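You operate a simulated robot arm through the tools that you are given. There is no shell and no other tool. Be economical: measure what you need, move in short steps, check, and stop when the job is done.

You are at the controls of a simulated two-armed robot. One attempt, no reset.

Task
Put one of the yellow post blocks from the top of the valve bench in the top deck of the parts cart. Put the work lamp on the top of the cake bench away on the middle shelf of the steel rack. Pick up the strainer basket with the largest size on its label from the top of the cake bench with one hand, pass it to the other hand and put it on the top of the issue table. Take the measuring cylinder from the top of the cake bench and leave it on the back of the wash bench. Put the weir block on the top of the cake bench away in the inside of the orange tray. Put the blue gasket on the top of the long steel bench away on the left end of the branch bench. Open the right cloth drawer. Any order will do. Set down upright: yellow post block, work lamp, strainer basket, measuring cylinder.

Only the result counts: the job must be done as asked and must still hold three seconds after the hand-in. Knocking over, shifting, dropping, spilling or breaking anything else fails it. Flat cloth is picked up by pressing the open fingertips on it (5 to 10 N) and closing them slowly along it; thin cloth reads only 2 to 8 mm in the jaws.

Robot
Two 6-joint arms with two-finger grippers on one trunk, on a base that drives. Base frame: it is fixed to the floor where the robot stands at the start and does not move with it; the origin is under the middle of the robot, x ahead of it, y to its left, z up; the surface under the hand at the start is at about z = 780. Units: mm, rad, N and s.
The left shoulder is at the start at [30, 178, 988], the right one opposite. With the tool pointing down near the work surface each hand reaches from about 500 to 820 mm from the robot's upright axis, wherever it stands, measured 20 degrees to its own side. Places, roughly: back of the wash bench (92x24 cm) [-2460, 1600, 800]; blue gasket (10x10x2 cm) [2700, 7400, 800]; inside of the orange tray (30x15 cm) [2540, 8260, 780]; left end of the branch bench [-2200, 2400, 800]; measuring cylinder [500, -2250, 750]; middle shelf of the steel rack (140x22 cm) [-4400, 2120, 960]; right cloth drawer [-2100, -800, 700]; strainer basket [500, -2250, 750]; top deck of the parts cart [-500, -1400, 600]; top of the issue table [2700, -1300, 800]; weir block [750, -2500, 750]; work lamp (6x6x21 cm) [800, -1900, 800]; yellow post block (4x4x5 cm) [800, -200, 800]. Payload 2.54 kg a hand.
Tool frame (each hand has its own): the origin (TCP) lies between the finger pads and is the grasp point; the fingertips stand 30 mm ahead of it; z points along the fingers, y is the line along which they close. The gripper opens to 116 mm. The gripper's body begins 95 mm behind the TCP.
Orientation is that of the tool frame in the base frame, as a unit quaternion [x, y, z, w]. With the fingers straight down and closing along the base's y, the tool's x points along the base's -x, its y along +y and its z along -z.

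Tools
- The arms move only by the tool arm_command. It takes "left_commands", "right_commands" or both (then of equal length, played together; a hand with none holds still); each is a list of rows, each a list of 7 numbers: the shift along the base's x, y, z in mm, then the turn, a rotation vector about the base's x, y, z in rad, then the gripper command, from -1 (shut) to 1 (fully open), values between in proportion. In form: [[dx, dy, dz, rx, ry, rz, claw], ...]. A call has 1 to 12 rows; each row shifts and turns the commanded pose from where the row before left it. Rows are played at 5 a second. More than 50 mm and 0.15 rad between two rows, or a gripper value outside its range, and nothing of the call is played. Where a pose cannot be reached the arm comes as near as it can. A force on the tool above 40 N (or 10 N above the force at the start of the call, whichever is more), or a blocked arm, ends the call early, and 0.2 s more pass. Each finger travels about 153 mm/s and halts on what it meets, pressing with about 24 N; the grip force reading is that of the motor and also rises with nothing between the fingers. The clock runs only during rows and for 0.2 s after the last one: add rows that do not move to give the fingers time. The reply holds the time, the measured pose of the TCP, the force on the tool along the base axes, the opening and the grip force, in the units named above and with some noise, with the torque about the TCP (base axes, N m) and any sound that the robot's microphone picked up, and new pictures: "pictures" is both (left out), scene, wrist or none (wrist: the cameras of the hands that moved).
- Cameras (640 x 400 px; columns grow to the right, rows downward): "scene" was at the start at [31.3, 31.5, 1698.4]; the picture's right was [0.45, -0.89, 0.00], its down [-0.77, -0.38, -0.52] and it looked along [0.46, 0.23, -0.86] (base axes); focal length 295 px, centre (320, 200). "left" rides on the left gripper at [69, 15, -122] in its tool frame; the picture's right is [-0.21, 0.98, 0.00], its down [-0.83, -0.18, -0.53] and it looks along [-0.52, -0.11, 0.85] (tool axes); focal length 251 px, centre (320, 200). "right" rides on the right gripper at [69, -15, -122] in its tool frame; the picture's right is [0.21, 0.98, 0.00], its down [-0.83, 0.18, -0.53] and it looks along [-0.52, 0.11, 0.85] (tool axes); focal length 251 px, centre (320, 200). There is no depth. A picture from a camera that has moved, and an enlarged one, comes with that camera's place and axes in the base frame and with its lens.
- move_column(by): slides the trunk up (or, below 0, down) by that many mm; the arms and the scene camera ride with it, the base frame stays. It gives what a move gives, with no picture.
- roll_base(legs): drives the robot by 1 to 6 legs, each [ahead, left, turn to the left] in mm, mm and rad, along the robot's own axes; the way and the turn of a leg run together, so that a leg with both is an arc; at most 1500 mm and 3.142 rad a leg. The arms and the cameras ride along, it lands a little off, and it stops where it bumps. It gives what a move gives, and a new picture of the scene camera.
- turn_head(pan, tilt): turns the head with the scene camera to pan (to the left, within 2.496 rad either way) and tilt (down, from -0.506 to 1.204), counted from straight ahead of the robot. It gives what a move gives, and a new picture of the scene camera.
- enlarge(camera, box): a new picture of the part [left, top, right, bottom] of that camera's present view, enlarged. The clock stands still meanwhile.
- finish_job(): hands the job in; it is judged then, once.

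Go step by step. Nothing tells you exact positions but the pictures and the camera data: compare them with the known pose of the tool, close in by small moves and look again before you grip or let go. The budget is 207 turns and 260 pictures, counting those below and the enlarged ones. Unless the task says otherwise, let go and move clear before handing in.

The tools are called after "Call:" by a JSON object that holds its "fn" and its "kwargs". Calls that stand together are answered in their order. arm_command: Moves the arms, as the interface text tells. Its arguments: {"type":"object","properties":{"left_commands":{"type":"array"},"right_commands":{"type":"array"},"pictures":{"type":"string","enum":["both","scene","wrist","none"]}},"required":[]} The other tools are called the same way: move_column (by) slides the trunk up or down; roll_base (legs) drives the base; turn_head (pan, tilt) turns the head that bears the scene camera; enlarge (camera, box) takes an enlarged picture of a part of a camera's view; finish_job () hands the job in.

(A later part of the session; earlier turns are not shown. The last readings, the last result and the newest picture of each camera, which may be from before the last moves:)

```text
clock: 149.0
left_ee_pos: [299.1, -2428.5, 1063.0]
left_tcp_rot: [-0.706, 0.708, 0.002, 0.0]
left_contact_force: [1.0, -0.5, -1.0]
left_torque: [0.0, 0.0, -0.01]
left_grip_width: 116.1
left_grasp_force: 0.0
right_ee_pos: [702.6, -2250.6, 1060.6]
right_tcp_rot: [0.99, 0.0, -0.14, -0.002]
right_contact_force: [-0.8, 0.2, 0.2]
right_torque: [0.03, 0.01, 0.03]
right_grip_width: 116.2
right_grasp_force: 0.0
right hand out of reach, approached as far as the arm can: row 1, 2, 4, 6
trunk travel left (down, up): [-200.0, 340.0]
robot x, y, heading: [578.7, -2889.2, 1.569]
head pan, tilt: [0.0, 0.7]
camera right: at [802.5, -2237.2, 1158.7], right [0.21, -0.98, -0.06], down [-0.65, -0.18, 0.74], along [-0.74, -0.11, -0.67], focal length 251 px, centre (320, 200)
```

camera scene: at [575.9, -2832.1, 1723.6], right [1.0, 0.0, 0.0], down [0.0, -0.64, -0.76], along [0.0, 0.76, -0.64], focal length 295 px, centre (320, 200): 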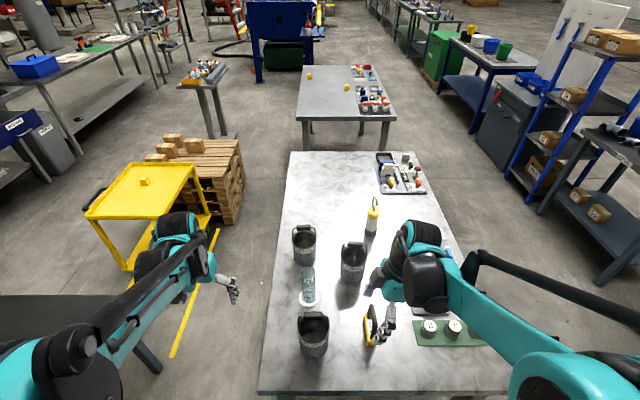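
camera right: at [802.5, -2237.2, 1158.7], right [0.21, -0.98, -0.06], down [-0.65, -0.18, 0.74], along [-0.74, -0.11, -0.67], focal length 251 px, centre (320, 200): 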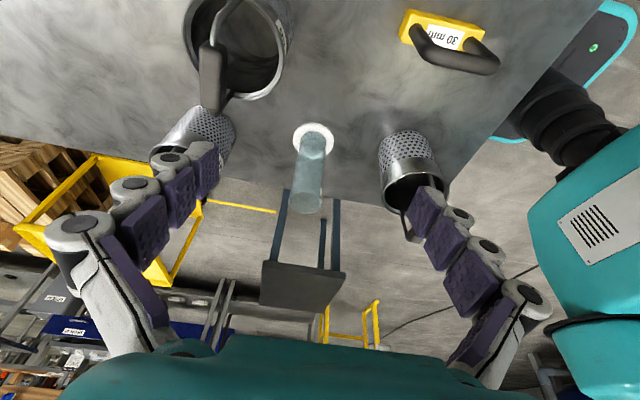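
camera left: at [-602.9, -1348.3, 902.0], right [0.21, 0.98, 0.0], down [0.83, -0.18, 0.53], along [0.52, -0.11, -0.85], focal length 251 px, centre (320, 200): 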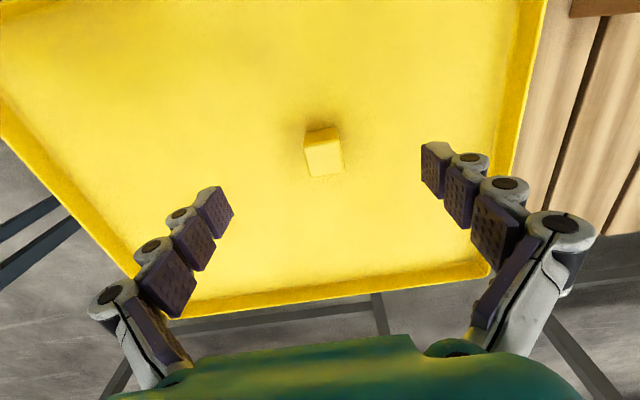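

The tool stays tilted 16° along the bar, which is fine for gripping (and leaves room for the other hand). The bar centre is about [695, -2154, 955]; I go over its right half.

Call:
{"fn": "arm_command", "kwargs": {"right_commands": [[2, 32, 0, 0, 0, 0, 1], [2, 32, 0, 0, 0, 0, 1], [2, 32, 0, 0, 0, 0, 0.5], [2, 0, -20, 0, 0, 0, 0.3], [0, 0, -20, 0, 0, 0, 0.3], [0, 0, -15, 0, 0, 0, 0.3], [0, 0, 0, 0, 0, 0, 0.3]], "pictures": "both"}}

```text
clock: 150.6
left_ee_pos: [298.1, -2428.3, 1060.1]
left_tcp_rot: [-0.706, 0.708, 0.0, -0.001]
left_contact_force: [-0.2, 1.3, 0.3]
left_torque: [-0.04, 0.03, 0.0]
left_grip_width: 116.0
left_grasp_force: 0.1
right_ee_pos: [711.3, -2155.5, 1004.8]
right_tcp_rot: [0.99, 0.0, -0.141, -0.001]
right_contact_force: [-0.7, -0.5, -1.0]
right_torque: [0.0, -0.03, 0.01]
right_grip_width: 75.4
right_grasp_force: 0.1
trunk travel left (down, up): [-200.0, 340.0]
robot x, y, heading: [577.4, -2893.8, 1.567]
head pan, tilt: [0.0, 0.7]
camera scene: at [576.3, -2832.2, 1723.6], right [1.0, 0.0, 0.0], down [0.0, -0.64, -0.76], along [0.0, 0.76, -0.64], focal length 295 px, centre (320, 200)
camera right: at [811.4, -2140.1, 1102.4], right [0.21, -0.98, -0.06], down [-0.65, -0.18, 0.74], along [-0.74, -0.11, -0.67], focal length 251 px, centre (320, 200)
```

scene: 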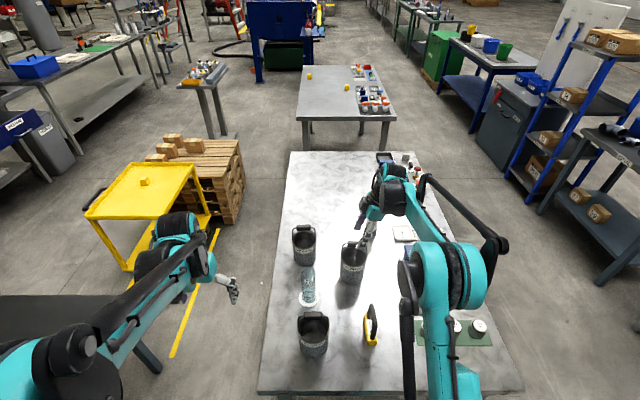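
right: 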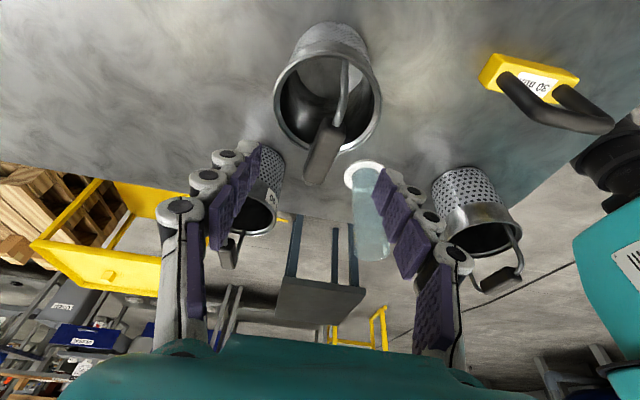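

The bar lies centred between the fingers. I descend and grip.

Call:
{"fn": "arm_command", "kwargs": {"right_commands": [[0, -1, -15, 0, 0, 0, 0.3], [0, -1, -15, 0, 0, 0, 0.3], [0, 0, -8, 0, 0, 0, 0.3], [0, 0, 0, 0, 0, 0, -0.3], [0, 0, 0, 0, 0, 0, -1], [0, 0, 0, 0, 0, 0, -1], [0, 0, 0, 0, 0, 0, -1]], "pictures": "wrist"}}

```text
clock: 152.2
left_ee_pos: [298.6, -2429.5, 1062.5]
left_tcp_rot: [-0.706, 0.708, 0.0, -0.001]
left_contact_force: [1.4, -0.4, -0.1]
left_torque: [0.03, 0.01, 0.03]
left_grip_width: 115.8
left_grasp_force: 0.0
right_ee_pos: [711.7, -2156.8, 968.9]
right_tcp_rot: [0.99, 0.001, -0.14, -0.001]
right_contact_force: [0.7, 0.1, -0.4]
right_torque: [0.02, -0.05, 0.01]
right_grip_width: 17.6
right_grasp_force: 24.3
trunk travel left (down, up): [-200.0, 340.0]
robot x, y, heading: [570.7, -2885.7, 1.566]
head pan, tilt: [0.0, 0.7]
camera right: at [811.2, -2142.8, 1065.5], right [0.21, -0.98, -0.06], down [-0.65, -0.18, 0.74], along [-0.74, -0.11, -0.67], focal length 251 px, centre (320, 200)
```

right: 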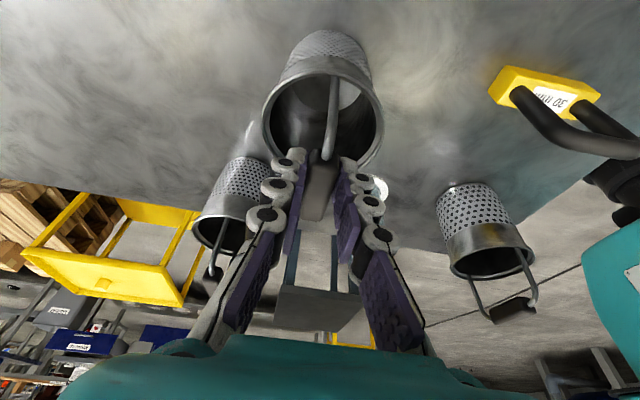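

Gripped. I lift gently by arm first, then by the trunk.

Call:
{"fn": "arm_command", "kwargs": {"right_commands": [[0, 0, 4, 0, 0, 0, -1], [0, 0, 7, 0, 0, 0, -1], [0, 0, 9, 0, 0, 0, -1], [0, 0, 10, 0, 0, 0, -1], [0, 0, 0, 0, 0, 0, -1]], "pictures": "wrist"}}

Call:
{"fn": "move_column", "kwargs": {"by": 190}}

```text
clock: 153.4
left_ee_pos: [298.3, -2428.1, 1062.1]
left_tcp_rot: [-0.706, 0.708, 0.001, 0.0]
left_contact_force: [0.3, 0.7, 0.9]
left_torque: [0.01, -0.01, 0.0]
left_grip_width: 115.9
left_grasp_force: 0.1
right_ee_pos: [712.4, -2156.7, 999.1]
right_tcp_rot: [0.99, 0.0, -0.14, -0.001]
right_contact_force: [0.2, -0.1, -1.5]
right_torque: [-0.03, -0.05, -0.01]
right_grip_width: 17.5
right_grasp_force: 23.9
trunk travel left (down, up): [-200.0, 340.0]
robot x, y, heading: [575.2, -2890.3, 1.569]
head pan, tilt: [0.0, 0.7]
camera right: at [812.1, -2142.1, 1095.3], right [0.21, -0.98, -0.06], down [-0.65, -0.18, 0.74], along [-0.74, -0.11, -0.67], focal length 251 px, centre (320, 200)
```

right: 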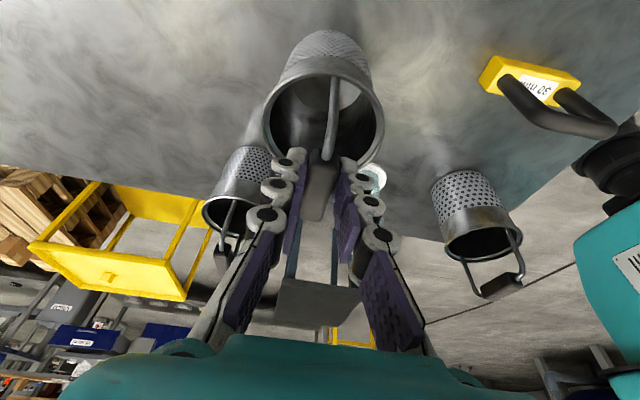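

```text
clock: 155.5
left_ee_pos: [298.5, -2428.6, 1252.6]
left_tcp_rot: [-0.706, 0.708, 0.001, 0.0]
left_contact_force: [-0.3, -0.1, 0.3]
left_torque: [0.01, 0.01, -0.03]
left_grip_width: 115.7
left_grasp_force: 0.1
right_ee_pos: [712.6, -2155.4, 1188.5]
right_tcp_rot: [0.99, -0.001, -0.14, -0.002]
right_contact_force: [0.2, 0.2, -2.0]
right_torque: [0.01, -0.04, -0.02]
right_grip_width: 17.6
right_grasp_force: 23.8
trunk travel left (down, up): [-390.0, 150.0]
robot x, y, heading: [575.1, -2884.9, 1.57]
head pan, tilt: [0.0, 0.7]
```

The basket hangs securely (about 0.2 kg). I bring it toward the middle while turning the left hand to a 45° forward pitch for the handover.

Call:
{"fn": "arm_command", "kwargs": {"right_commands": [[-6, -7, 0, 0, 0, 0, -1], [-10, -12, 0, 0, 0, 0, -1], [-12, -13, 0, 0, 0, 0, -1], [-12, -13, 0, 0, 0, 0, -1], [-12, -13, 0, 0, 0, 0, -1], [-12, -13, 0, 0, 0, 0, -1], [-12, -13, 0, 0, 0, 0, -1], [-12, -13, 0, 0, 0, 0, -1], [-12, -13, 0, 0, 0, 0, -1], [-12, -13, 0, 0, 0, 0, -1], [-10, -12, 0, 0, 0, 0, -1], [-6, -7, 0, 0, 0, 0, -1]], "left_commands": [[0, 0, 0, 0.0511, 0.0511, -0.1235, 1], [0, 0, 0, 0.0511, 0.0511, -0.1235, 1], [0, 0, 0, 0.0511, 0.0511, -0.1235, 1], [0, 0, 0, 0.0511, 0.0511, -0.1235, 1], [0, 0, 0, 0.0511, 0.0511, -0.1235, 1], [0, 0, 0, 0.0511, 0.0511, -0.1235, 1], [0, 0, 0, 0.0511, 0.0511, -0.1235, 1], [0, 0, 0, 0.0511, 0.0511, -0.1235, 1], [0, 0, 0, 0.0511, 0.0511, -0.1235, 1], [0, 0, 0, 0.0511, 0.0511, -0.1235, 1], [0, 0, 0, 0.0511, 0.0511, -0.1235, 1], [0, 0, 0, 0.0511, 0.0511, -0.1235, 1]], "pictures": "both"}}

```text
clock: 158.1
left_ee_pos: [298.2, -2429.2, 1253.4]
left_tcp_rot: [0.002, 0.923, 0.384, 0.001]
left_contact_force: [0.3, -0.1, 0.0]
left_torque: [0.01, -0.05, -0.01]
left_grip_width: 116.1
left_grasp_force: 0.1
right_ee_pos: [584.4, -2299.1, 1187.6]
right_tcp_rot: [0.99, 0.0, -0.143, 0.0]
right_contact_force: [0.7, -0.2, -1.0]
right_torque: [-0.01, -0.01, -0.04]
right_grip_width: 17.4
right_grasp_force: 23.9
trunk travel left (down, up): [-390.0, 150.0]
robot x, y, heading: [572.9, -2890.8, 1.569]
head pan, tilt: [0.0, 0.7]
camera scene: at [575.7, -2832.3, 1913.6], right [1.0, 0.0, 0.0], down [0.0, -0.64, -0.76], along [0.0, 0.76, -0.64], focal length 295 px, centre (320, 200)
camera right: at [685.2, -2284.4, 1284.8], right [0.21, -0.98, -0.06], down [-0.64, -0.18, 0.74], along [-0.74, -0.11, -0.66], focal length 251 px, centre (320, 200)
camera left: at [228.4, -2504.9, 1350.8], right [0.22, 0.69, 0.69], down [0.82, -0.51, 0.25], along [0.52, 0.52, -0.68], focal length 251 px, centre (320, 200)
```

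scene: 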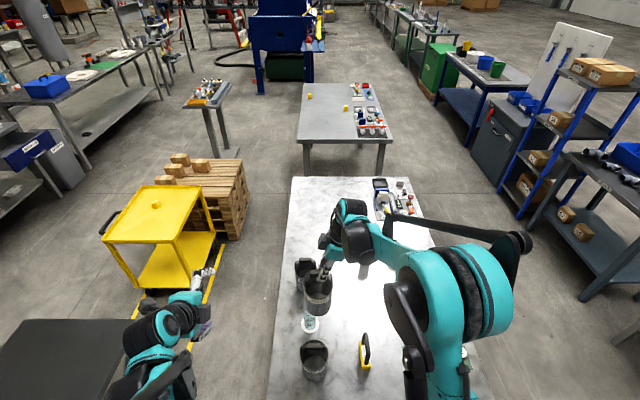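
right: 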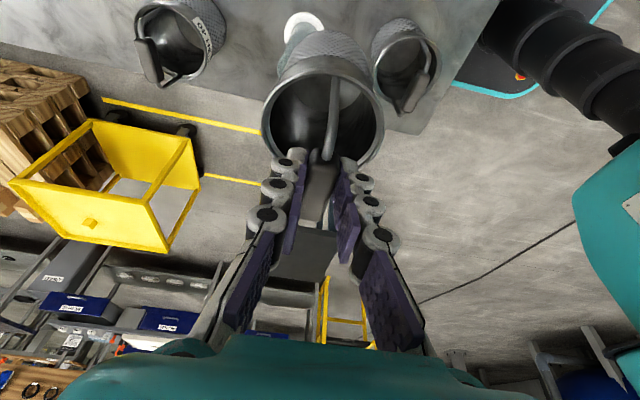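
left: 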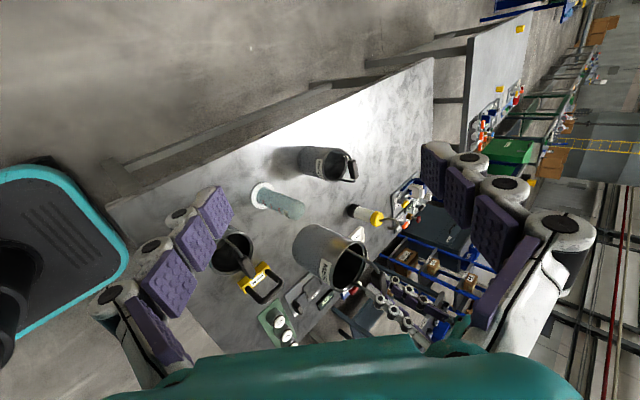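

Left is oriented exactly as wanted. The bar's free left part is near [552, -2299, 1176]; I bring the left hand to a pre-grasp point 90 mm back along its axis.

Call:
{"fn": "arm_command", "kwargs": {"left_commands": [[32, 7, -1, 0, 0, 0, 0.6], [32, 7, -1, 0, 0, 0, 0.2], [32, 7, -1, 0, 0, 0, 0], [32, 8, -1, 0, 0, 0, 0], [32, 8, -1, 0, 0, 0, 0], [32, 8, -1, 0, 0, 0, 0], [32, 7, 0, 0, 0, 0, 0], [30, 7, 0, 0, 0, 0, 0], [0, 0, 0, 0, 0, 0, 0]], "pictures": "both"}}

```text
clock: 160.1
left_ee_pos: [550.0, -2368.1, 1246.8]
left_tcp_rot: [0.002, 0.923, 0.384, 0.0]
left_contact_force: [-0.4, 0.2, 0.1]
left_torque: [0.0, -0.03, -0.02]
left_grip_width: 58.0
left_grasp_force: 0.1
right_ee_pos: [584.3, -2299.5, 1188.2]
right_tcp_rot: [0.99, 0.0, -0.143, 0.0]
right_contact_force: [0.9, -0.5, -1.0]
right_torque: [0.0, -0.02, 0.02]
right_grip_width: 17.5
right_grasp_force: 24.1
trunk travel left (down, up): [-390.0, 150.0]
robot x, y, heading: [577.3, -2890.1, 1.565]
head pan, tilt: [0.0, 0.7]
camera scene: at [575.4, -2832.7, 1913.6], right [1.0, 0.0, 0.0], down [0.0, -0.64, -0.77], along [0.0, 0.76, -0.64], focal length 295 px, centre (320, 200)
camera left: at [480.0, -2443.7, 1343.9], right [0.22, 0.69, 0.69], down [0.82, -0.51, 0.25], along [0.52, 0.52, -0.68], focal length 251 px, centre (320, 200)
```

scene: 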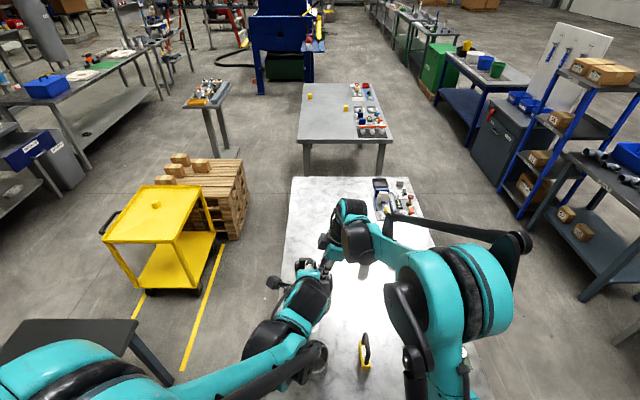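
left: 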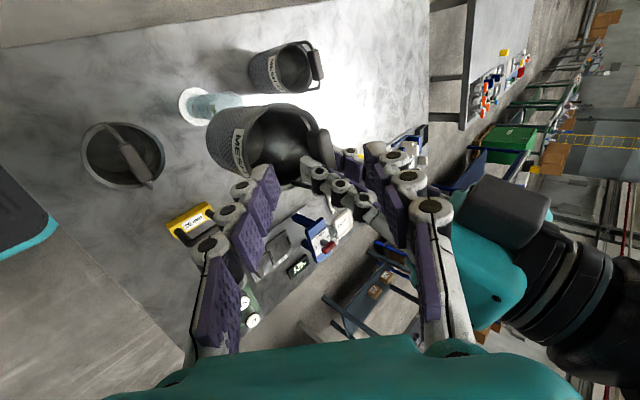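

The bar is exactly on the left hand's approach axis. I advance along it and close the left fingers.

Call:
{"fn": "arm_command", "kwargs": {"left_commands": [[0, 10, -10, 0, 0, 0, 0], [0, 10, -10, 0, 0, 0, 0], [0, 10, -10, 0, 0, 0, 0], [1, 10, -10, 0, 0, 0, 0], [1, 9, -9, 0, 0, 0, 0], [0, 7, -7, 0, 0, 0, 0], [0, 6, -7, 0, 0, 0, 0], [0, 0, 0, 0, 0, 0, -0.4], [0, 0, 0, 0, 0, 0, -1], [0, 0, 0, 0, 0, 0, -1], [0, 0, 0, 0, 0, 0, -1]], "pictures": "wrist"}}

```text
clock: 162.5
left_ee_pos: [554.2, -2307.5, 1181.8]
left_tcp_rot: [0.002, 0.924, 0.384, -0.001]
left_contact_force: [1.0, 2.9, 1.8]
left_torque: [-0.01, -0.01, 0.05]
left_grip_width: 25.0
left_grasp_force: 24.0
right_ee_pos: [585.0, -2298.3, 1189.8]
right_tcp_rot: [0.99, 0.0, -0.143, -0.001]
right_contact_force: [-1.4, -2.6, -3.6]
right_torque: [-0.02, -0.08, 0.04]
right_grip_width: 17.5
right_grasp_force: 23.9
trunk travel left (down, up): [-390.0, 150.0]
robot x, y, heading: [573.5, -2889.2, 1.567]
head pan, tilt: [0.0, 0.7]
camera left: at [484.9, -2383.2, 1280.6], right [0.22, 0.69, 0.69], down [0.82, -0.51, 0.25], along [0.52, 0.52, -0.68], focal length 251 px, centre (320, 200)
```

left: 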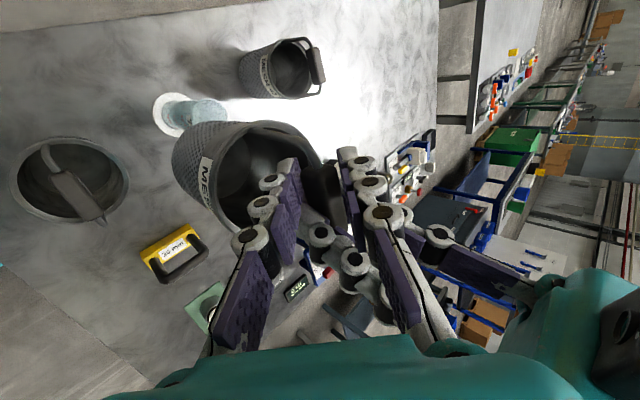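

The 25 mm reading means the left fingers hold the square bar on its diagonal, which is not stable. I let go, back off, and come again with the left hand vertical but tilted 30° out to the left, so the pads meet the flats.

Call:
{"fn": "arm_command", "kwargs": {"left_commands": [[0, 0, 0, 0, 0, 0, 0], [0, 0, 0, 0, 0, 0, 0], [0, -12, 12, 0, 0, 0, 0], [0, -20, 20, 0, 0, 0, 0], [0, -20, 20, 0, 0, 0, 0], [0, -15, 15, 0, 0, 0, 0]], "pictures": "none"}}

Call:
{"fn": "arm_command", "kwargs": {"left_commands": [[-20, 0, 0, 0, -0.125, 0, 0], [-20, 0, 0, 0, -0.125, 0, 0], [-20, 0, 0, 0, -0.125, 0, 0], [-10, 0, 0, 0, -0.125, 0, 0], [0, 6, 5, -0.131, 0, 0, 0], [0, 6, 5, -0.131, 0, 0, 0], [0, 6, 5, -0.131, 0, 0, 0], [0, 6, 5, -0.131, 0, 0, 0], [0, 6, 5, -0.131, 0, 0, 0], [0, 6, 5, -0.13, 0, 0, 0], [0, 0, 0, 0, 0, 0, 0]], "pictures": "both"}}

```text
clock: 163.9
left_ee_pos: [554.7, -2374.5, 1250.7]
left_tcp_rot: [0.002, 0.924, 0.383, 0.0]
left_contact_force: [-0.6, 0.9, -0.1]
left_torque: [0.01, -0.01, 0.0]
left_grip_width: 58.1
left_grasp_force: 0.0
right_ee_pos: [584.3, -2299.9, 1188.1]
right_tcp_rot: [0.99, 0.0, -0.142, 0.0]
right_contact_force: [-0.6, -0.1, -1.5]
right_torque: [0.03, -0.03, -0.03]
right_grip_width: 17.4
right_grasp_force: 23.8
trunk travel left (down, up): [-390.0, 150.0]
robot x, y, heading: [572.5, -2886.7, 1.57]
head pan, tilt: [0.0, 0.7]
```

```text
clock: 166.3
left_ee_pos: [485.1, -2338.8, 1281.5]
left_tcp_rot: [-0.174, 0.969, 0.001, 0.175]
left_contact_force: [0.3, -0.1, -0.2]
left_torque: [-0.01, 0.0, -0.01]
left_grip_width: 57.9
left_grasp_force: 0.2
right_ee_pos: [584.5, -2299.4, 1188.2]
right_tcp_rot: [0.99, 0.0, -0.142, 0.0]
right_contact_force: [-0.1, 0.4, -1.2]
right_torque: [-0.01, -0.03, 0.03]
right_grip_width: 17.4
right_grasp_force: 23.8
trunk travel left (down, up): [-390.0, 150.0]
robot x, y, heading: [572.6, -2889.3, 1.568]
head pan, tilt: [0.0, 0.7]
camera scene: at [576.2, -2833.5, 1913.6], right [1.0, 0.0, 0.0], down [0.0, -0.64, -0.77], along [0.0, 0.77, -0.64], focal length 295 px, centre (320, 200)
camera left: at [377.3, -2355.1, 1372.4], right [-0.14, 0.99, 0.01], down [0.61, 0.07, 0.79], along [0.78, 0.12, -0.61], focal length 251 px, centre (320, 200)
```

scene: 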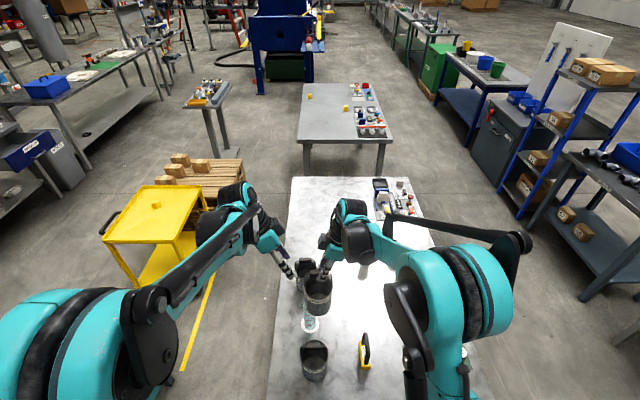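
left: 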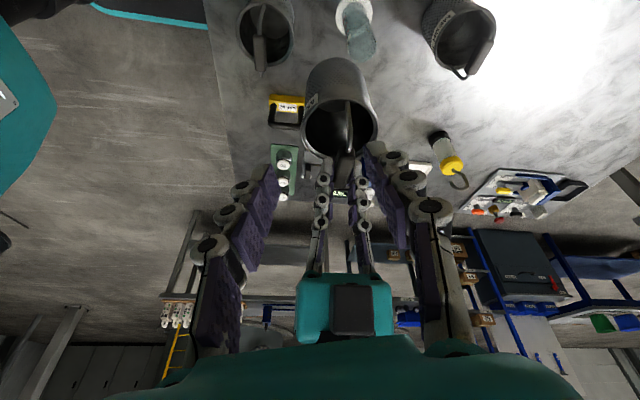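

Left orientation needs a small yaw correction, then I go to the pre-grasp point at [510, -2299, 1255].

Call:
{"fn": "arm_command", "kwargs": {"left_commands": [[0, 14, 0, 0.029, -0.047, -0.113, 0], [0, 14, 0, 0.029, -0.047, -0.113, 0], [0, 12, 0, 0.029, -0.047, -0.113, 0], [12, 0, -13, 0, 0, 0, 0], [12, 0, -13, 0, 0, 0, 0], [0, 0, 0, 0, 0, 0, 0]], "pictures": "both"}}

```text
clock: 167.7
left_ee_pos: [507.9, -2298.7, 1256.3]
left_tcp_rot: [0.0, 0.969, 0.002, 0.248]
left_contact_force: [-0.1, 0.0, -0.5]
left_torque: [-0.01, -0.02, -0.01]
left_grip_width: 57.9
left_grasp_force: 0.1
right_ee_pos: [584.3, -2299.0, 1187.4]
right_tcp_rot: [0.99, -0.001, -0.143, -0.001]
right_contact_force: [0.2, -1.0, -1.5]
right_torque: [0.0, -0.01, 0.0]
right_grip_width: 17.4
right_grasp_force: 23.6
trunk travel left (down, up): [-390.0, 150.0]
robot x, y, heading: [573.0, -2891.3, 1.571]
head pan, tilt: [0.0, 0.7]
camera scene: at [575.8, -2832.0, 1913.6], right [1.0, 0.0, 0.0], down [0.0, -0.64, -0.76], along [0.0, 0.76, -0.64], focal length 295 px, centre (320, 200)
camera left: at [387.9, -2284.2, 1331.2], right [0.19, 0.98, 0.11], down [0.47, -0.18, 0.86], along [0.86, -0.11, -0.49], focal length 251 px, centre (320, 200)
```

scene: 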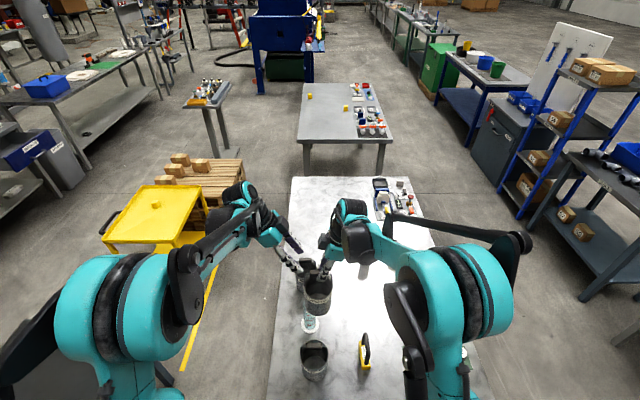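
left: 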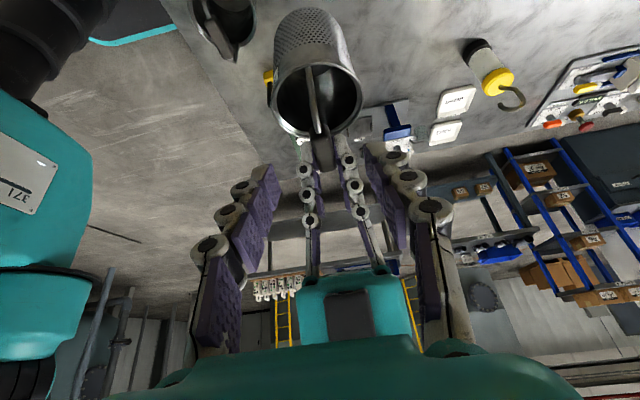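

The bar is centred on the approach path. I advance so the left fingertips just pass the bar near its left end, then close.

Call:
{"fn": "arm_command", "kwargs": {"left_commands": [[5, 0, -11, 0, 0, 0, -0.1], [5, 0, -11, 0, 0, 0, -0.1], [5, 0, -11, 0, 0, 0, -0.1], [5, 0, -10, 0, 0, 0, -0.1], [5, 0, -10, 0, 0, 0, -0.1], [4, 0, -9, 0, 0, 0, -0.1], [0, 0, 0, 0, 0, 0, -0.4], [0, 0, 0, 0, 0, 0, -1], [0, 0, 0, 0, 0, 0, -1], [0, 0, 0, 0, 0, 0, -1]], "pictures": "both"}}

```text
clock: 169.9
left_ee_pos: [537.1, -2299.9, 1192.1]
left_tcp_rot: [0.0, 0.969, 0.002, 0.248]
left_contact_force: [0.1, 10.7, 0.4]
left_torque: [0.25, 0.07, 0.24]
left_grip_width: 17.5
left_grasp_force: 23.9
right_ee_pos: [585.3, -2299.4, 1188.4]
right_tcp_rot: [0.99, 0.0, -0.142, -0.001]
right_contact_force: [-0.6, -10.6, -0.3]
right_torque: [-0.23, 0.0, 0.29]
right_grip_width: 17.6
right_grasp_force: 24.2
trunk travel left (down, up): [-390.0, 150.0]
robot x, y, heading: [578.9, -2887.1, 1.571]
head pan, tilt: [0.0, 0.7]
camera scene: at [576.3, -2832.1, 1913.6], right [1.0, 0.0, 0.0], down [0.0, -0.64, -0.76], along [0.0, 0.76, -0.64], focal length 295 px, centre (320, 200)
camera left: at [417.4, -2284.8, 1267.3], right [0.19, 0.98, 0.11], down [0.47, -0.18, 0.86], along [0.86, -0.11, -0.49], focal length 251 px, centre (320, 200)
```

scene: 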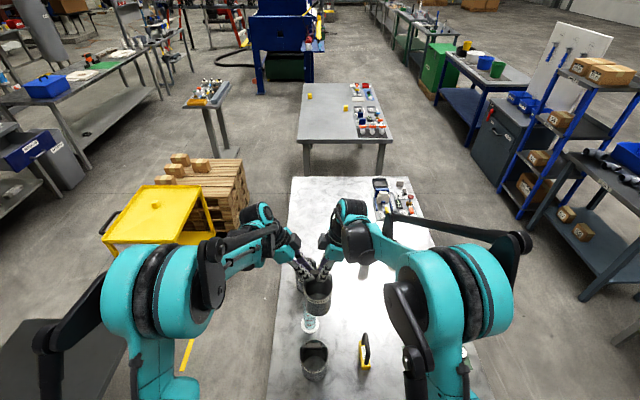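
left: 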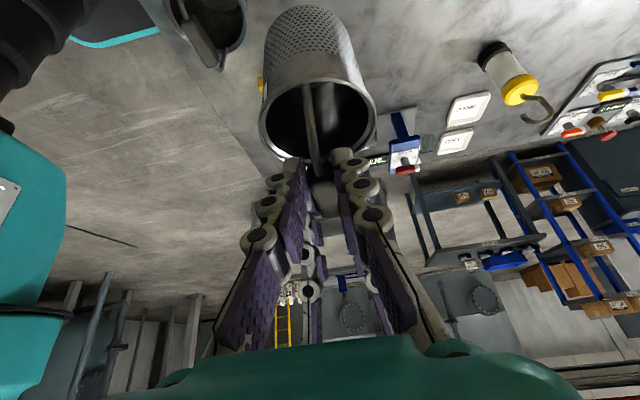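

Both hands hold the bar at 17.5 mm. I open the right hand and withdraw it along its axis.

Call:
{"fn": "arm_command", "kwargs": {"right_commands": [[0, 0, 0, 0, 0, 0, -0.6], [0, 0, 0, 0, 0, 0, -0.4], [0, 0, 0, 0, 0, 0, -0.2], [4, 0, 12, 0, 0, 0, -0.2], [5, 0, 15, 0, 0, 0, -0.2], [6, 0, 20, 0, 0, 0, -0.2], [10, 0, 25, 0, 0, 0, -0.2], [25, 0, 20, 0, 0, 0, -0.2], [35, 0, 0, 0, 0, 0, -0.2], [35, 0, 0, 0, 0, 0, 0.2]], "pictures": "both"}}

```text
clock: 172.1
left_ee_pos: [538.5, -2300.6, 1192.0]
left_tcp_rot: [0.001, 0.969, 0.0, 0.247]
left_contact_force: [1.1, -0.2, -0.5]
left_torque: [-0.02, 0.06, -0.02]
left_grip_width: 17.3
left_grasp_force: 24.3
right_ee_pos: [707.0, -2298.9, 1277.4]
right_tcp_rot: [0.99, -0.001, -0.141, -0.001]
right_contact_force: [0.0, -0.2, 0.8]
right_torque: [0.01, 0.06, 0.01]
right_grip_width: 69.3
right_grasp_force: 0.1
trunk travel left (down, up): [-390.0, 150.0]
robot x, y, heading: [575.5, -2886.0, 1.572]
head pan, tilt: [0.0, 0.7]
camera scene: at [578.0, -2832.2, 1913.6], right [1.0, 0.0, 0.0], down [0.0, -0.64, -0.76], along [0.0, 0.76, -0.64], focal length 295 px, centre (320, 200)
camera right: at [806.6, -2284.1, 1374.9], right [0.21, -0.98, -0.06], down [-0.64, -0.18, 0.74], along [-0.74, -0.11, -0.67], focal length 251 px, centre (320, 200)
```

scene: 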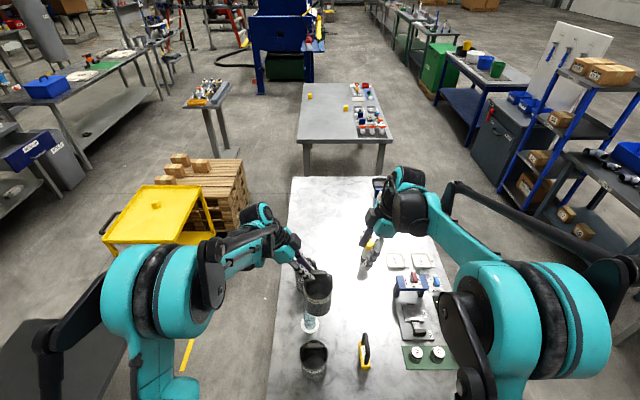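
right: 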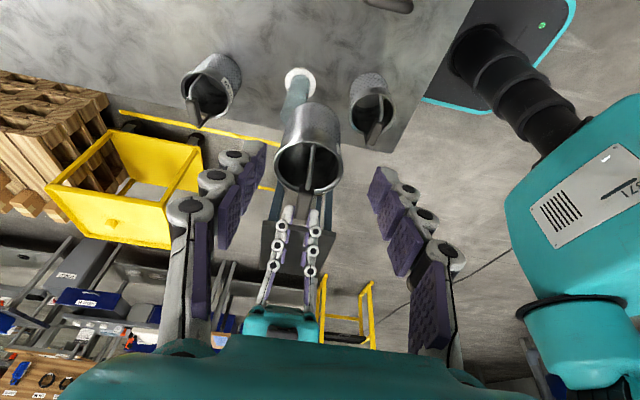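

Handover done. I check how the basket hangs.

Call:
{"fn": "enlarge", "kwargs": {"camera": "scene", "box": [250, 230, 400, 390]}}

```text
2.50 times, centred on (325, 310) of scene
camera zoom: at [578.0, -2832.2, 1913.6], right [1.0, 0.0, 0.0], down [0.0, -0.64, -0.76], along [0.0, 0.76, -0.64], focal length 737 px, centre (308, -75)
```

zoom: 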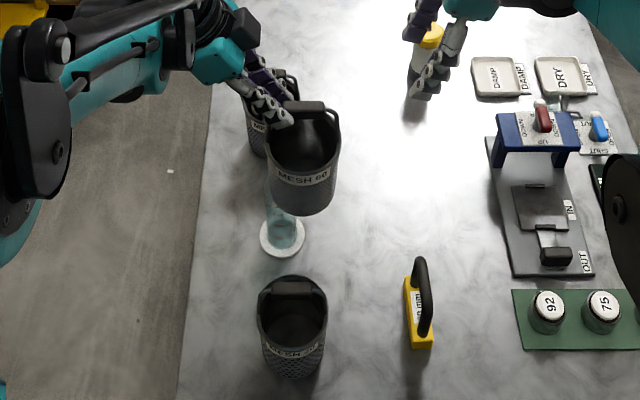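

It hangs nearly level. Now I move the basket left, off the bench, while turning the right hand back to its natural orientation above the weir block at about [741, -2376].

Call:
{"fn": "arm_command", "kwargs": {"left_commands": [[-8, -4, 4, 0, 0, 0, -1], [-15, -8, 4, 0, 0, 0, -1], [-20, -10, 4, 0, 0, 0, -1], [-22, -10, 4, 0, 0, 0, -1], [-22, -10, 4, 0, 0, 0, -1], [-22, -10, 0, 0, 0, 0, -1], [-22, -10, 0, 0, 0, 0, -1], [-22, -10, 0, 0, 0, 0, -1], [-22, -10, 0, 0, 0, 0, -1], [-22, -10, 0, 0, 0, 0, -1], [-20, -10, 0, 0, 0, 0, -1], [-10, -5, 0, 0, 0, 0, -1]], "right_commands": [[3, -6, 0, -0.0187, -0.0187, -0.13, 1], [3, -6, 0, -0.0187, -0.0187, -0.13, 1], [3, -6, 0, -0.0187, -0.0187, -0.13, 1], [3, -6, 0, -0.0187, -0.0187, -0.13, 1], [3, -6, 0, -0.0187, -0.0187, -0.13, 1], [3, -6, 0, -0.0187, -0.0187, -0.13, 1], [3, -6, 0, -0.0187, -0.0187, -0.13, 1], [3, -7, 0, -0.0187, -0.0187, -0.13, 1], [3, -7, 0, -0.0187, -0.0187, -0.13, 1], [3, -7, 0, -0.0187, -0.0187, -0.13, 1], [2, -7, 0, -0.0187, -0.0187, -0.13, 1], [2, -7, 0, -0.0187, -0.0187, -0.13, 1]], "pictures": "both"}}

```text
clock: 174.7
left_ee_pos: [310.0, -2406.0, 1213.2]
left_tcp_rot: [0.001, 0.969, 0.001, 0.247]
left_contact_force: [0.6, -0.7, -0.9]
left_torque: [0.01, 0.09, 0.02]
left_grip_width: 17.5
left_grasp_force: 23.7
right_ee_pos: [767.1, -2379.3, 1281.3]
right_tcp_rot: [0.701, -0.695, -0.158, 0.017]
right_contact_force: [-0.5, -0.3, 0.8]
right_torque: [-0.01, -0.01, 0.01]
right_grip_width: 116.1
right_grasp_force: 0.1
right hand out of reach, approached as far as the arm can: row 3, 5, 7, 9, 10, 11, 12
trunk travel left (down, up): [-390.0, 150.0]
robot x, y, heading: [575.1, -2887.6, 1.57]
head pan, tilt: [0.0, 0.7]
camera scene: at [575.9, -2833.0, 1913.6], right [1.0, 0.0, 0.0], down [0.0, -0.64, -0.77], along [0.0, 0.77, -0.64], focal length 295 px, centre (320, 200)
camera right: at [809.9, -2470.9, 1378.7], right [-0.95, -0.24, 0.2], down [-0.03, 0.7, 0.71], along [-0.31, 0.67, -0.67], focal length 251 px, centre (320, 200)
camera left: at [190.1, -2390.0, 1288.4], right [0.19, 0.98, 0.11], down [0.47, -0.18, 0.86], along [0.86, -0.11, -0.49], focal length 251 px, centre (320, 200)
```

scene: 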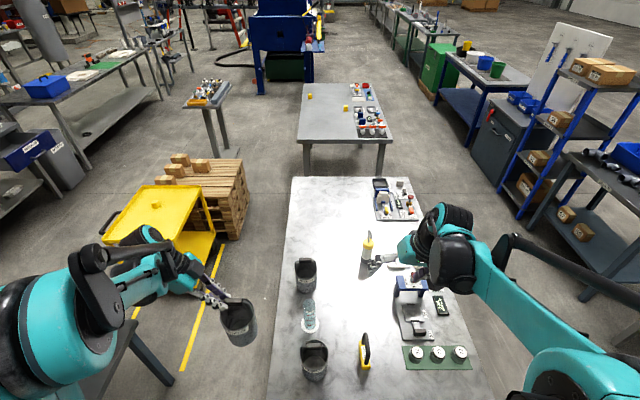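
right: 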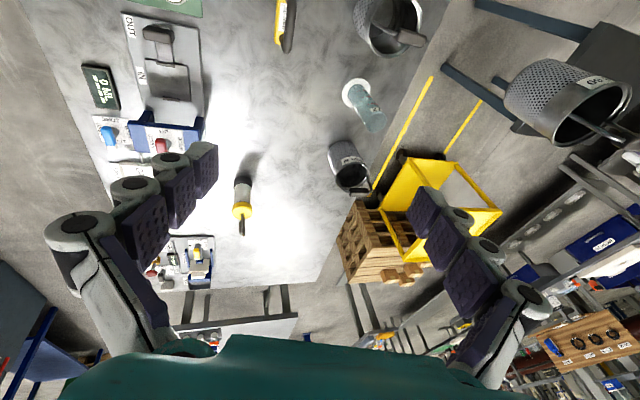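
left: 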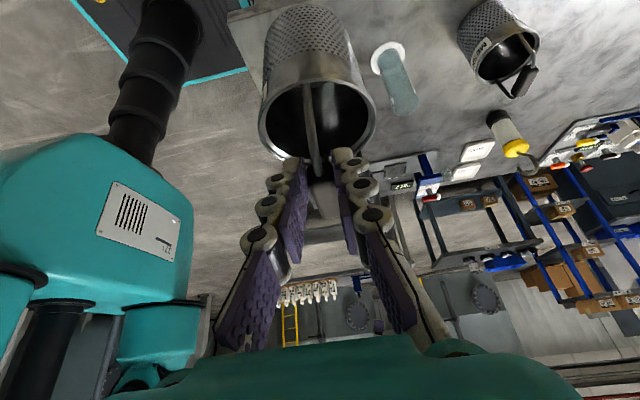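

The right arm has been in a limited wrist posture since the drawer (always about 16° of tilt). I test whether turning further the other way frees it.

Call:
{"fn": "arm_command", "kwargs": {"right_commands": [[0, 0, 0, -0.041, -0.0225, -0.1125, 1], [0, 0, 0, -0.041, -0.0225, -0.1125, 1], [0, 0, 0, -0.041, -0.0225, -0.1125, 1], [0, 0, 0, -0.041, -0.0225, -0.1125, 1], [0, 0, 0, -0.041, -0.0225, -0.1125, 1], [0, 0, 0, -0.041, -0.0225, -0.1125, 1], [0, 0, 0, -0.041, -0.0225, -0.1125, 1]], "pictures": "none"}}

```text
clock: 176.3
left_ee_pos: [311.2, -2404.9, 1213.5]
left_tcp_rot: [0.0, 0.969, 0.001, 0.247]
left_contact_force: [0.2, 0.1, -1.5]
left_torque: [-0.03, 0.03, -0.02]
left_grip_width: 17.2
left_grasp_force: 23.9
right_ee_pos: [790.6, -2384.1, 1280.0]
right_tcp_rot: [-0.663, 0.733, 0.152, -0.027]
right_contact_force: [-0.1, 0.7, -0.2]
right_torque: [0.0, 0.0, -0.02]
right_grip_width: 115.7
right_grasp_force: 0.2
right hand out of reach, approached as far as the arm can: row 1, 2, 3, 4, 5, 6, 7
trunk travel left (down, up): [-390.0, 150.0]
robot x, y, heading: [579.1, -2888.6, 1.566]
head pan, tilt: [0.0, 0.7]
```

Turning that way is blocked. The gripper is symmetric, so I try the other way round, toward a half turn.

Call:
{"fn": "arm_command", "kwargs": {"right_commands": [[-4, 0, 0, 0.0171, -0.012, 0.1333, 1], [-4, 0, 0, 0.0171, -0.012, 0.1333, 1], [-4, 0, 0, 0.0171, -0.012, 0.1333, 1], [-4, 0, 0, 0.0171, -0.012, 0.1333, 1], [-4, 0, 0, 0.0171, -0.012, 0.1333, 1], [-4, 0, 0, 0.0171, -0.012, 0.1333, 1], [0, 0, 0, 0.0171, -0.012, 0.1333, 1], [0, 0, 0, 0.0171, -0.012, 0.1333, 1], [0, 0, 0, 0.0171, -0.012, 0.1333, 1], [0, 0, 0, 0.0171, -0.012, 0.1333, 1], [0, 0, 0, 0.0171, -0.012, 0.1333, 1], [0, 0, 0, 0.0171, -0.012, 0.1333, 1]], "pictures": "none"}}

Call:
{"fn": "arm_command", "kwargs": {"right_commands": [[0, 0, 0, 0.0171, -0.012, 0.1333, 1], [0, 0, 0, 0.0171, -0.012, 0.1333, 1], [0, 0, 0, 0.0171, -0.012, 0.1333, 1], [0, 0, 0, 0.0171, -0.012, 0.1333, 1], [0, 0, 0, 0.0171, -0.012, 0.1333, 1], [0, 0, 0, 0.0171, -0.012, 0.1333, 1], [0, 0, 0, 0.0171, -0.012, 0.1333, 1], [0, 0, 0, 0.0171, -0.012, 0.1333, 1], [0, 0, 0, 0.0171, -0.012, 0.1333, 1], [0, 0, 0, 0.0171, -0.012, 0.1333, 1], [0, 0, 0, 0.0171, -0.012, 0.1333, 1], [0, 0, 0, 0.0171, -0.012, 0.1333, 1]], "pictures": "both"}}

```text
clock: 178.9
left_ee_pos: [311.4, -2403.6, 1212.8]
left_tcp_rot: [0.0, 0.969, 0.001, 0.248]
left_contact_force: [0.1, -0.5, -2.1]
left_torque: [-0.05, 0.04, 0.0]
left_grip_width: 17.6
left_grasp_force: 24.2
right_ee_pos: [763.6, -2383.3, 1279.4]
right_tcp_rot: [0.989, -0.021, -0.144, 0.018]
right_contact_force: [-0.4, 0.7, 0.3]
right_torque: [-0.01, -0.02, -0.02]
right_grip_width: 116.1
right_grasp_force: 0.1
right hand out of reach, approached as far as the arm can: row 11
trunk travel left (down, up): [-390.0, 150.0]
robot x, y, heading: [576.2, -2889.5, 1.565]
head pan, tilt: [0.0, 0.7]
```

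```text
clock: 181.5
left_ee_pos: [310.4, -2403.3, 1211.5]
left_tcp_rot: [0.001, 0.969, 0.0, 0.248]
left_contact_force: [-0.2, -0.1, -1.1]
left_torque: [-0.03, 0.09, -0.01]
left_grip_width: 17.2
left_grasp_force: 23.7
right_ee_pos: [686.4, -2375.8, 1281.7]
right_tcp_rot: [0.703, 0.689, -0.177, -0.015]
right_contact_force: [0.3, 0.2, 0.8]
right_torque: [0.01, 0.01, 0.03]
right_grip_width: 116.0
right_grasp_force: 0.0
right hand out of reach, approached as far as the arm can: row 1, 2, 4, 5, 6, 7, 8, 9, 10, 11, 12
trunk travel left (down, up): [-390.0, 150.0]
robot x, y, heading: [576.4, -2887.2, 1.57]
head pan, tilt: [0.0, 0.7]
camera scene: at [576.1, -2831.7, 1913.6], right [1.0, 0.0, 0.0], down [0.0, -0.64, -0.76], along [0.0, 0.76, -0.64], focal length 295 px, centre (320, 200)
camera right: at [704.0, -2281.5, 1382.4], right [0.94, 0.16, -0.31], down [0.33, -0.69, 0.64], along [-0.11, -0.7, -0.7], focal length 251 px, centre (320, 200)
```

scene: 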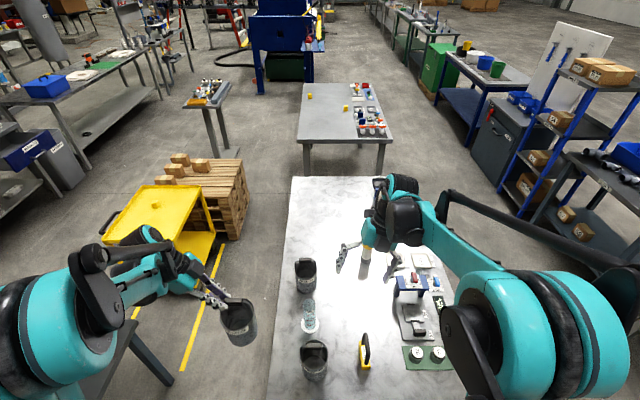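
right: 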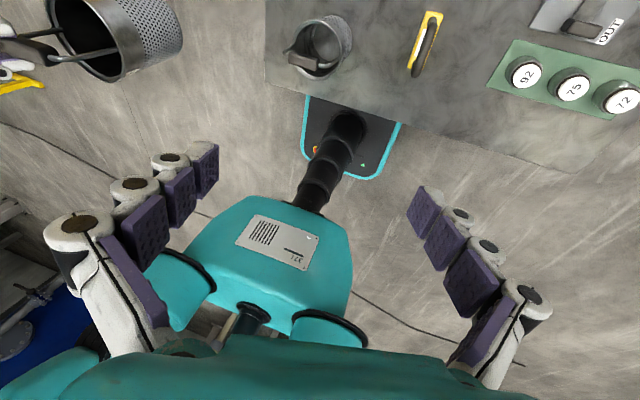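

The right arm can't be made vertical sideways, but when it closes along the robot's forward direction the tilt lies harmlessly in the finger plane. I return to that orientation and pick the weir block from the east side, where its handle bar suits that grip.

Call:
{"fn": "arm_command", "kwargs": {"right_commands": [[0, 0, 0, -0.0206, -0.014, -0.125, 1], [0, 0, 0, -0.0206, -0.014, -0.125, 1], [0, 0, 0, -0.0206, -0.014, -0.125, 1], [0, 0, 0, -0.0206, -0.014, -0.125, 1], [0, 0, 0, -0.0206, -0.014, -0.125, 1], [0, 0, 0, -0.0206, -0.014, -0.125, 1], [0, 0, 0, -0.0206, -0.014, -0.125, 1], [0, 0, 0, -0.0206, -0.014, -0.125, 1], [0, 0, 0, -0.0206, -0.014, -0.125, 1], [0, 0, 0, -0.0206, -0.014, -0.125, 1], [0, 0, 0, -0.0206, -0.014, -0.125, 1], [0, 0, 0, -0.0206, -0.014, -0.125, 1]], "pictures": "none"}}

Call:
{"fn": "roll_base", "kwargs": {"legs": [[0, -855, 0], [0, 0, 1.571], [0, -360, 0]]}}

```text
clock: 184.1
left_ee_pos: [310.0, -2404.6, 1212.7]
left_tcp_rot: [0.001, 0.969, 0.0, 0.248]
left_contact_force: [0.4, 0.1, -1.2]
left_torque: [0.01, 0.05, 0.01]
left_grip_width: 17.4
left_grasp_force: 23.7
right_ee_pos: [683.3, -2378.2, 1281.5]
right_tcp_rot: [0.99, 0.002, -0.14, 0.018]
right_contact_force: [-0.7, 0.3, -0.9]
right_torque: [-0.03, 0.01, 0.01]
right_grip_width: 115.9
right_grasp_force: 0.1
right hand out of reach, approached as far as the arm can: row 1
trunk travel left (down, up): [-390.0, 150.0]
robot x, y, heading: [580.3, -2890.5, 1.569]
head pan, tilt: [0.0, 0.7]
```

```text
clock: 194.3
left_ee_pos: [928.9, -2788.1, 1214.1]
left_tcp_rot: [0.686, -0.684, -0.176, -0.174]
left_contact_force: [-0.9, 0.3, -1.4]
left_torque: [-0.11, -0.01, -0.03]
left_grip_width: 17.4
left_grasp_force: 23.5
right_ee_pos: [900.9, -2419.0, 1280.2]
right_tcp_rot: [0.697, 0.703, -0.085, 0.112]
right_contact_force: [-0.1, 0.3, 0.0]
right_torque: [0.0, -0.01, 0.01]
right_grip_width: 116.1
right_grasp_force: 0.1
trunk travel left (down, up): [-390.0, 150.0]
robot x, y, heading: [1413.7, -2522.9, -3.135]
head pan, tilt: [0.0, 0.7]
camera scene: at [1356.1, -2520.6, 1913.6], right [0.0, 1.0, 0.0], down [0.64, 0.0, -0.76], along [-0.76, 0.0, -0.64], focal length 295 px, centre (320, 200)
```

scene: 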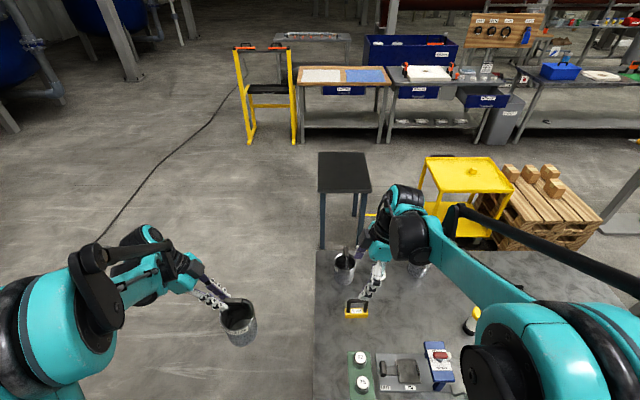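

Now facing the weir block from the east. I enlarge to see its handle.

Call:
{"fn": "enlarge", "kwargs": {"camera": "scene", "box": [310, 240, 430, 330]}}

Call:
{"fn": "enlarge", "kwargs": {"camera": "right", "box": [0, 0, 640, 400]}}

```text
4.44 times, centred on (370, 285) of scene
camera zoom: at [1356.1, -2520.6, 1913.6], right [0.0, 1.0, 0.0], down [0.64, 0.0, -0.76], along [-0.76, 0.0, -0.64], focal length 1311 px, centre (98, -178)
```

zoom: 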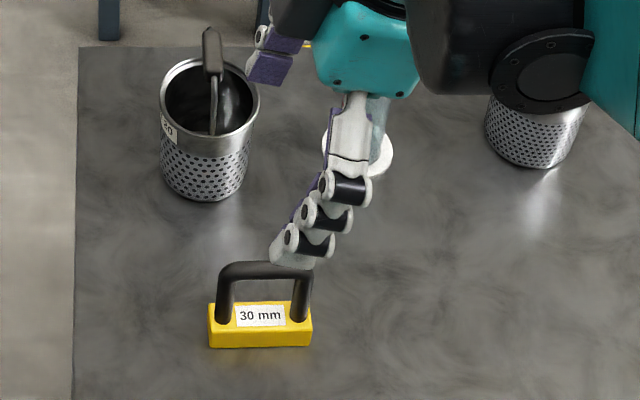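

```text
1.00 times, centred on (320, 200) of right (not enlarged: the box is as wide or as high as the picture)
camera zoom: at [879.8, -2317.9, 1376.8], right [0.97, 0.22, -0.03], down [0.17, -0.64, 0.75], along [0.15, -0.73, -0.66], focal length 251 px, centre (320, 200)
```

zoom: 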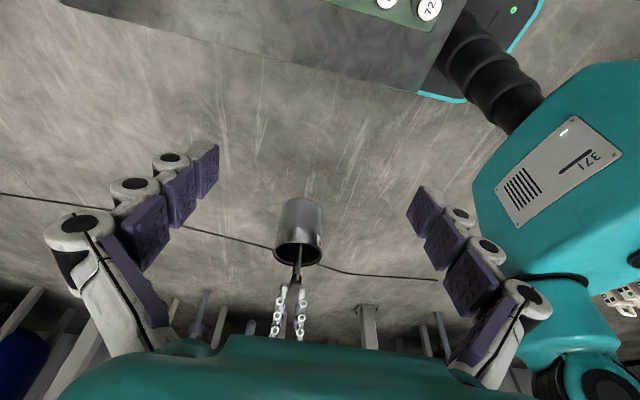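

The weir block's handle bar is at about [738, -2372, 880], along y. I move the right hand above it and lower the trunk (the basket hangs clear south of the bench).

Call:
{"fn": "arm_command", "kwargs": {"right_commands": [[-40, 12, 0, 0, 0, 0, 1], [-40, 12, 0, 0, 0, 0, 1], [-40, 12, 0, 0, 0, 0, 0.5], [-40, 12, 0, 0, 0, 0, 0.3], [0, 0, 0, 0, 0, 0, 0.3]], "pictures": "none"}}

Call:
{"fn": "move_column", "kwargs": {"by": -190}}

Call:
{"fn": "arm_command", "kwargs": {"right_commands": [[0, 0, -40, 0, 0, 0, 0.3], [0, 0, -40, 0, 0, 0, 0.3], [0, 0, -40, 0, 0, 0, 0.3], [0, 0, -30, 0, 0, 0, 0.3], [0, 0, 0, 0, 0, 0, 0.3]], "pictures": "both"}}

```text
clock: 195.5
left_ee_pos: [931.1, -2790.4, 1213.6]
left_tcp_rot: [0.687, -0.683, -0.177, -0.174]
left_contact_force: [1.1, 0.3, -1.9]
left_torque: [-0.06, 0.0, 0.01]
left_grip_width: 17.4
left_grasp_force: 24.8
right_ee_pos: [741.8, -2370.1, 1284.6]
right_tcp_rot: [0.696, 0.703, -0.087, 0.113]
right_contact_force: [0.3, 0.1, 0.3]
right_torque: [0.01, 0.07, 0.0]
right_grip_width: 75.4
right_grasp_force: 0.1
trunk travel left (down, up): [-390.0, 150.0]
robot x, y, heading: [1412.0, -2522.3, -3.14]
head pan, tilt: [0.0, 0.7]
```

```text
clock: 197.6
left_ee_pos: [928.2, -2789.4, 1023.5]
left_tcp_rot: [0.686, -0.684, -0.176, -0.174]
left_contact_force: [0.7, 0.6, -1.6]
left_torque: [-0.04, 0.02, 0.01]
left_grip_width: 17.4
left_grasp_force: 23.5
right_ee_pos: [740.0, -2369.8, 1095.5]
right_tcp_rot: [0.696, 0.704, -0.087, 0.112]
right_contact_force: [-0.2, 0.3, -0.3]
right_torque: [0.02, -0.02, 0.04]
right_grip_width: 75.6
right_grasp_force: 0.0
trunk travel left (down, up): [-200.0, 340.0]
robot x, y, heading: [1410.9, -2519.4, -3.136]
head pan, tilt: [0.0, 0.7]
```

```text
clock: 198.8
left_ee_pos: [928.7, -2790.1, 1024.0]
left_tcp_rot: [0.687, -0.683, -0.176, -0.174]
left_contact_force: [0.7, 0.0, -1.4]
left_torque: [-0.03, -0.02, -0.02]
left_grip_width: 17.3
left_grasp_force: 24.2
right_ee_pos: [742.1, -2367.1, 945.5]
right_tcp_rot: [0.697, 0.703, -0.088, 0.113]
right_contact_force: [-0.4, -0.6, 0.0]
right_torque: [0.03, 0.04, 0.04]
right_grip_width: 75.5
right_grasp_force: 0.0
trunk travel left (down, up): [-200.0, 340.0]
robot x, y, heading: [1407.1, -2521.5, -3.138]
head pan, tilt: [0.0, 0.7]
camera scene: at [1356.5, -2520.5, 1723.6], right [0.0, 1.0, 0.0], down [0.64, 0.0, -0.76], along [-0.76, 0.0, -0.64], focal length 295 px, centre (320, 200)
camera right: at [721.6, -2267.2, 1041.0], right [0.97, 0.22, -0.03], down [0.17, -0.64, 0.75], along [0.15, -0.74, -0.66], focal length 251 px, centre (320, 200)
```

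scene: 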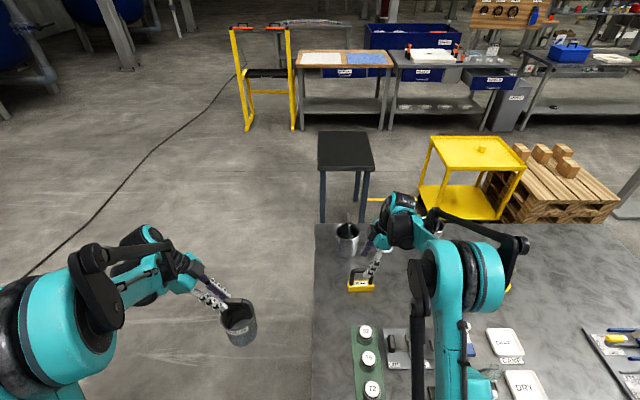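
right: 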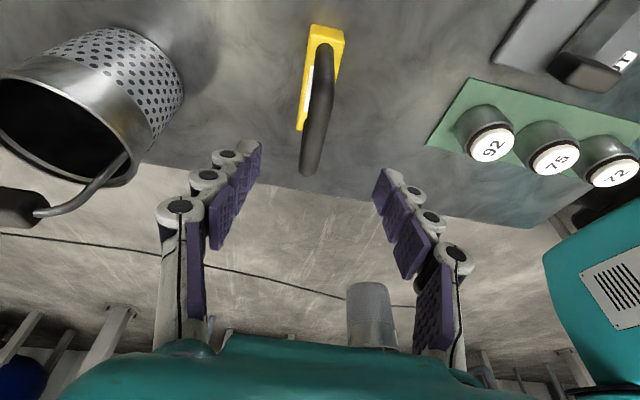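

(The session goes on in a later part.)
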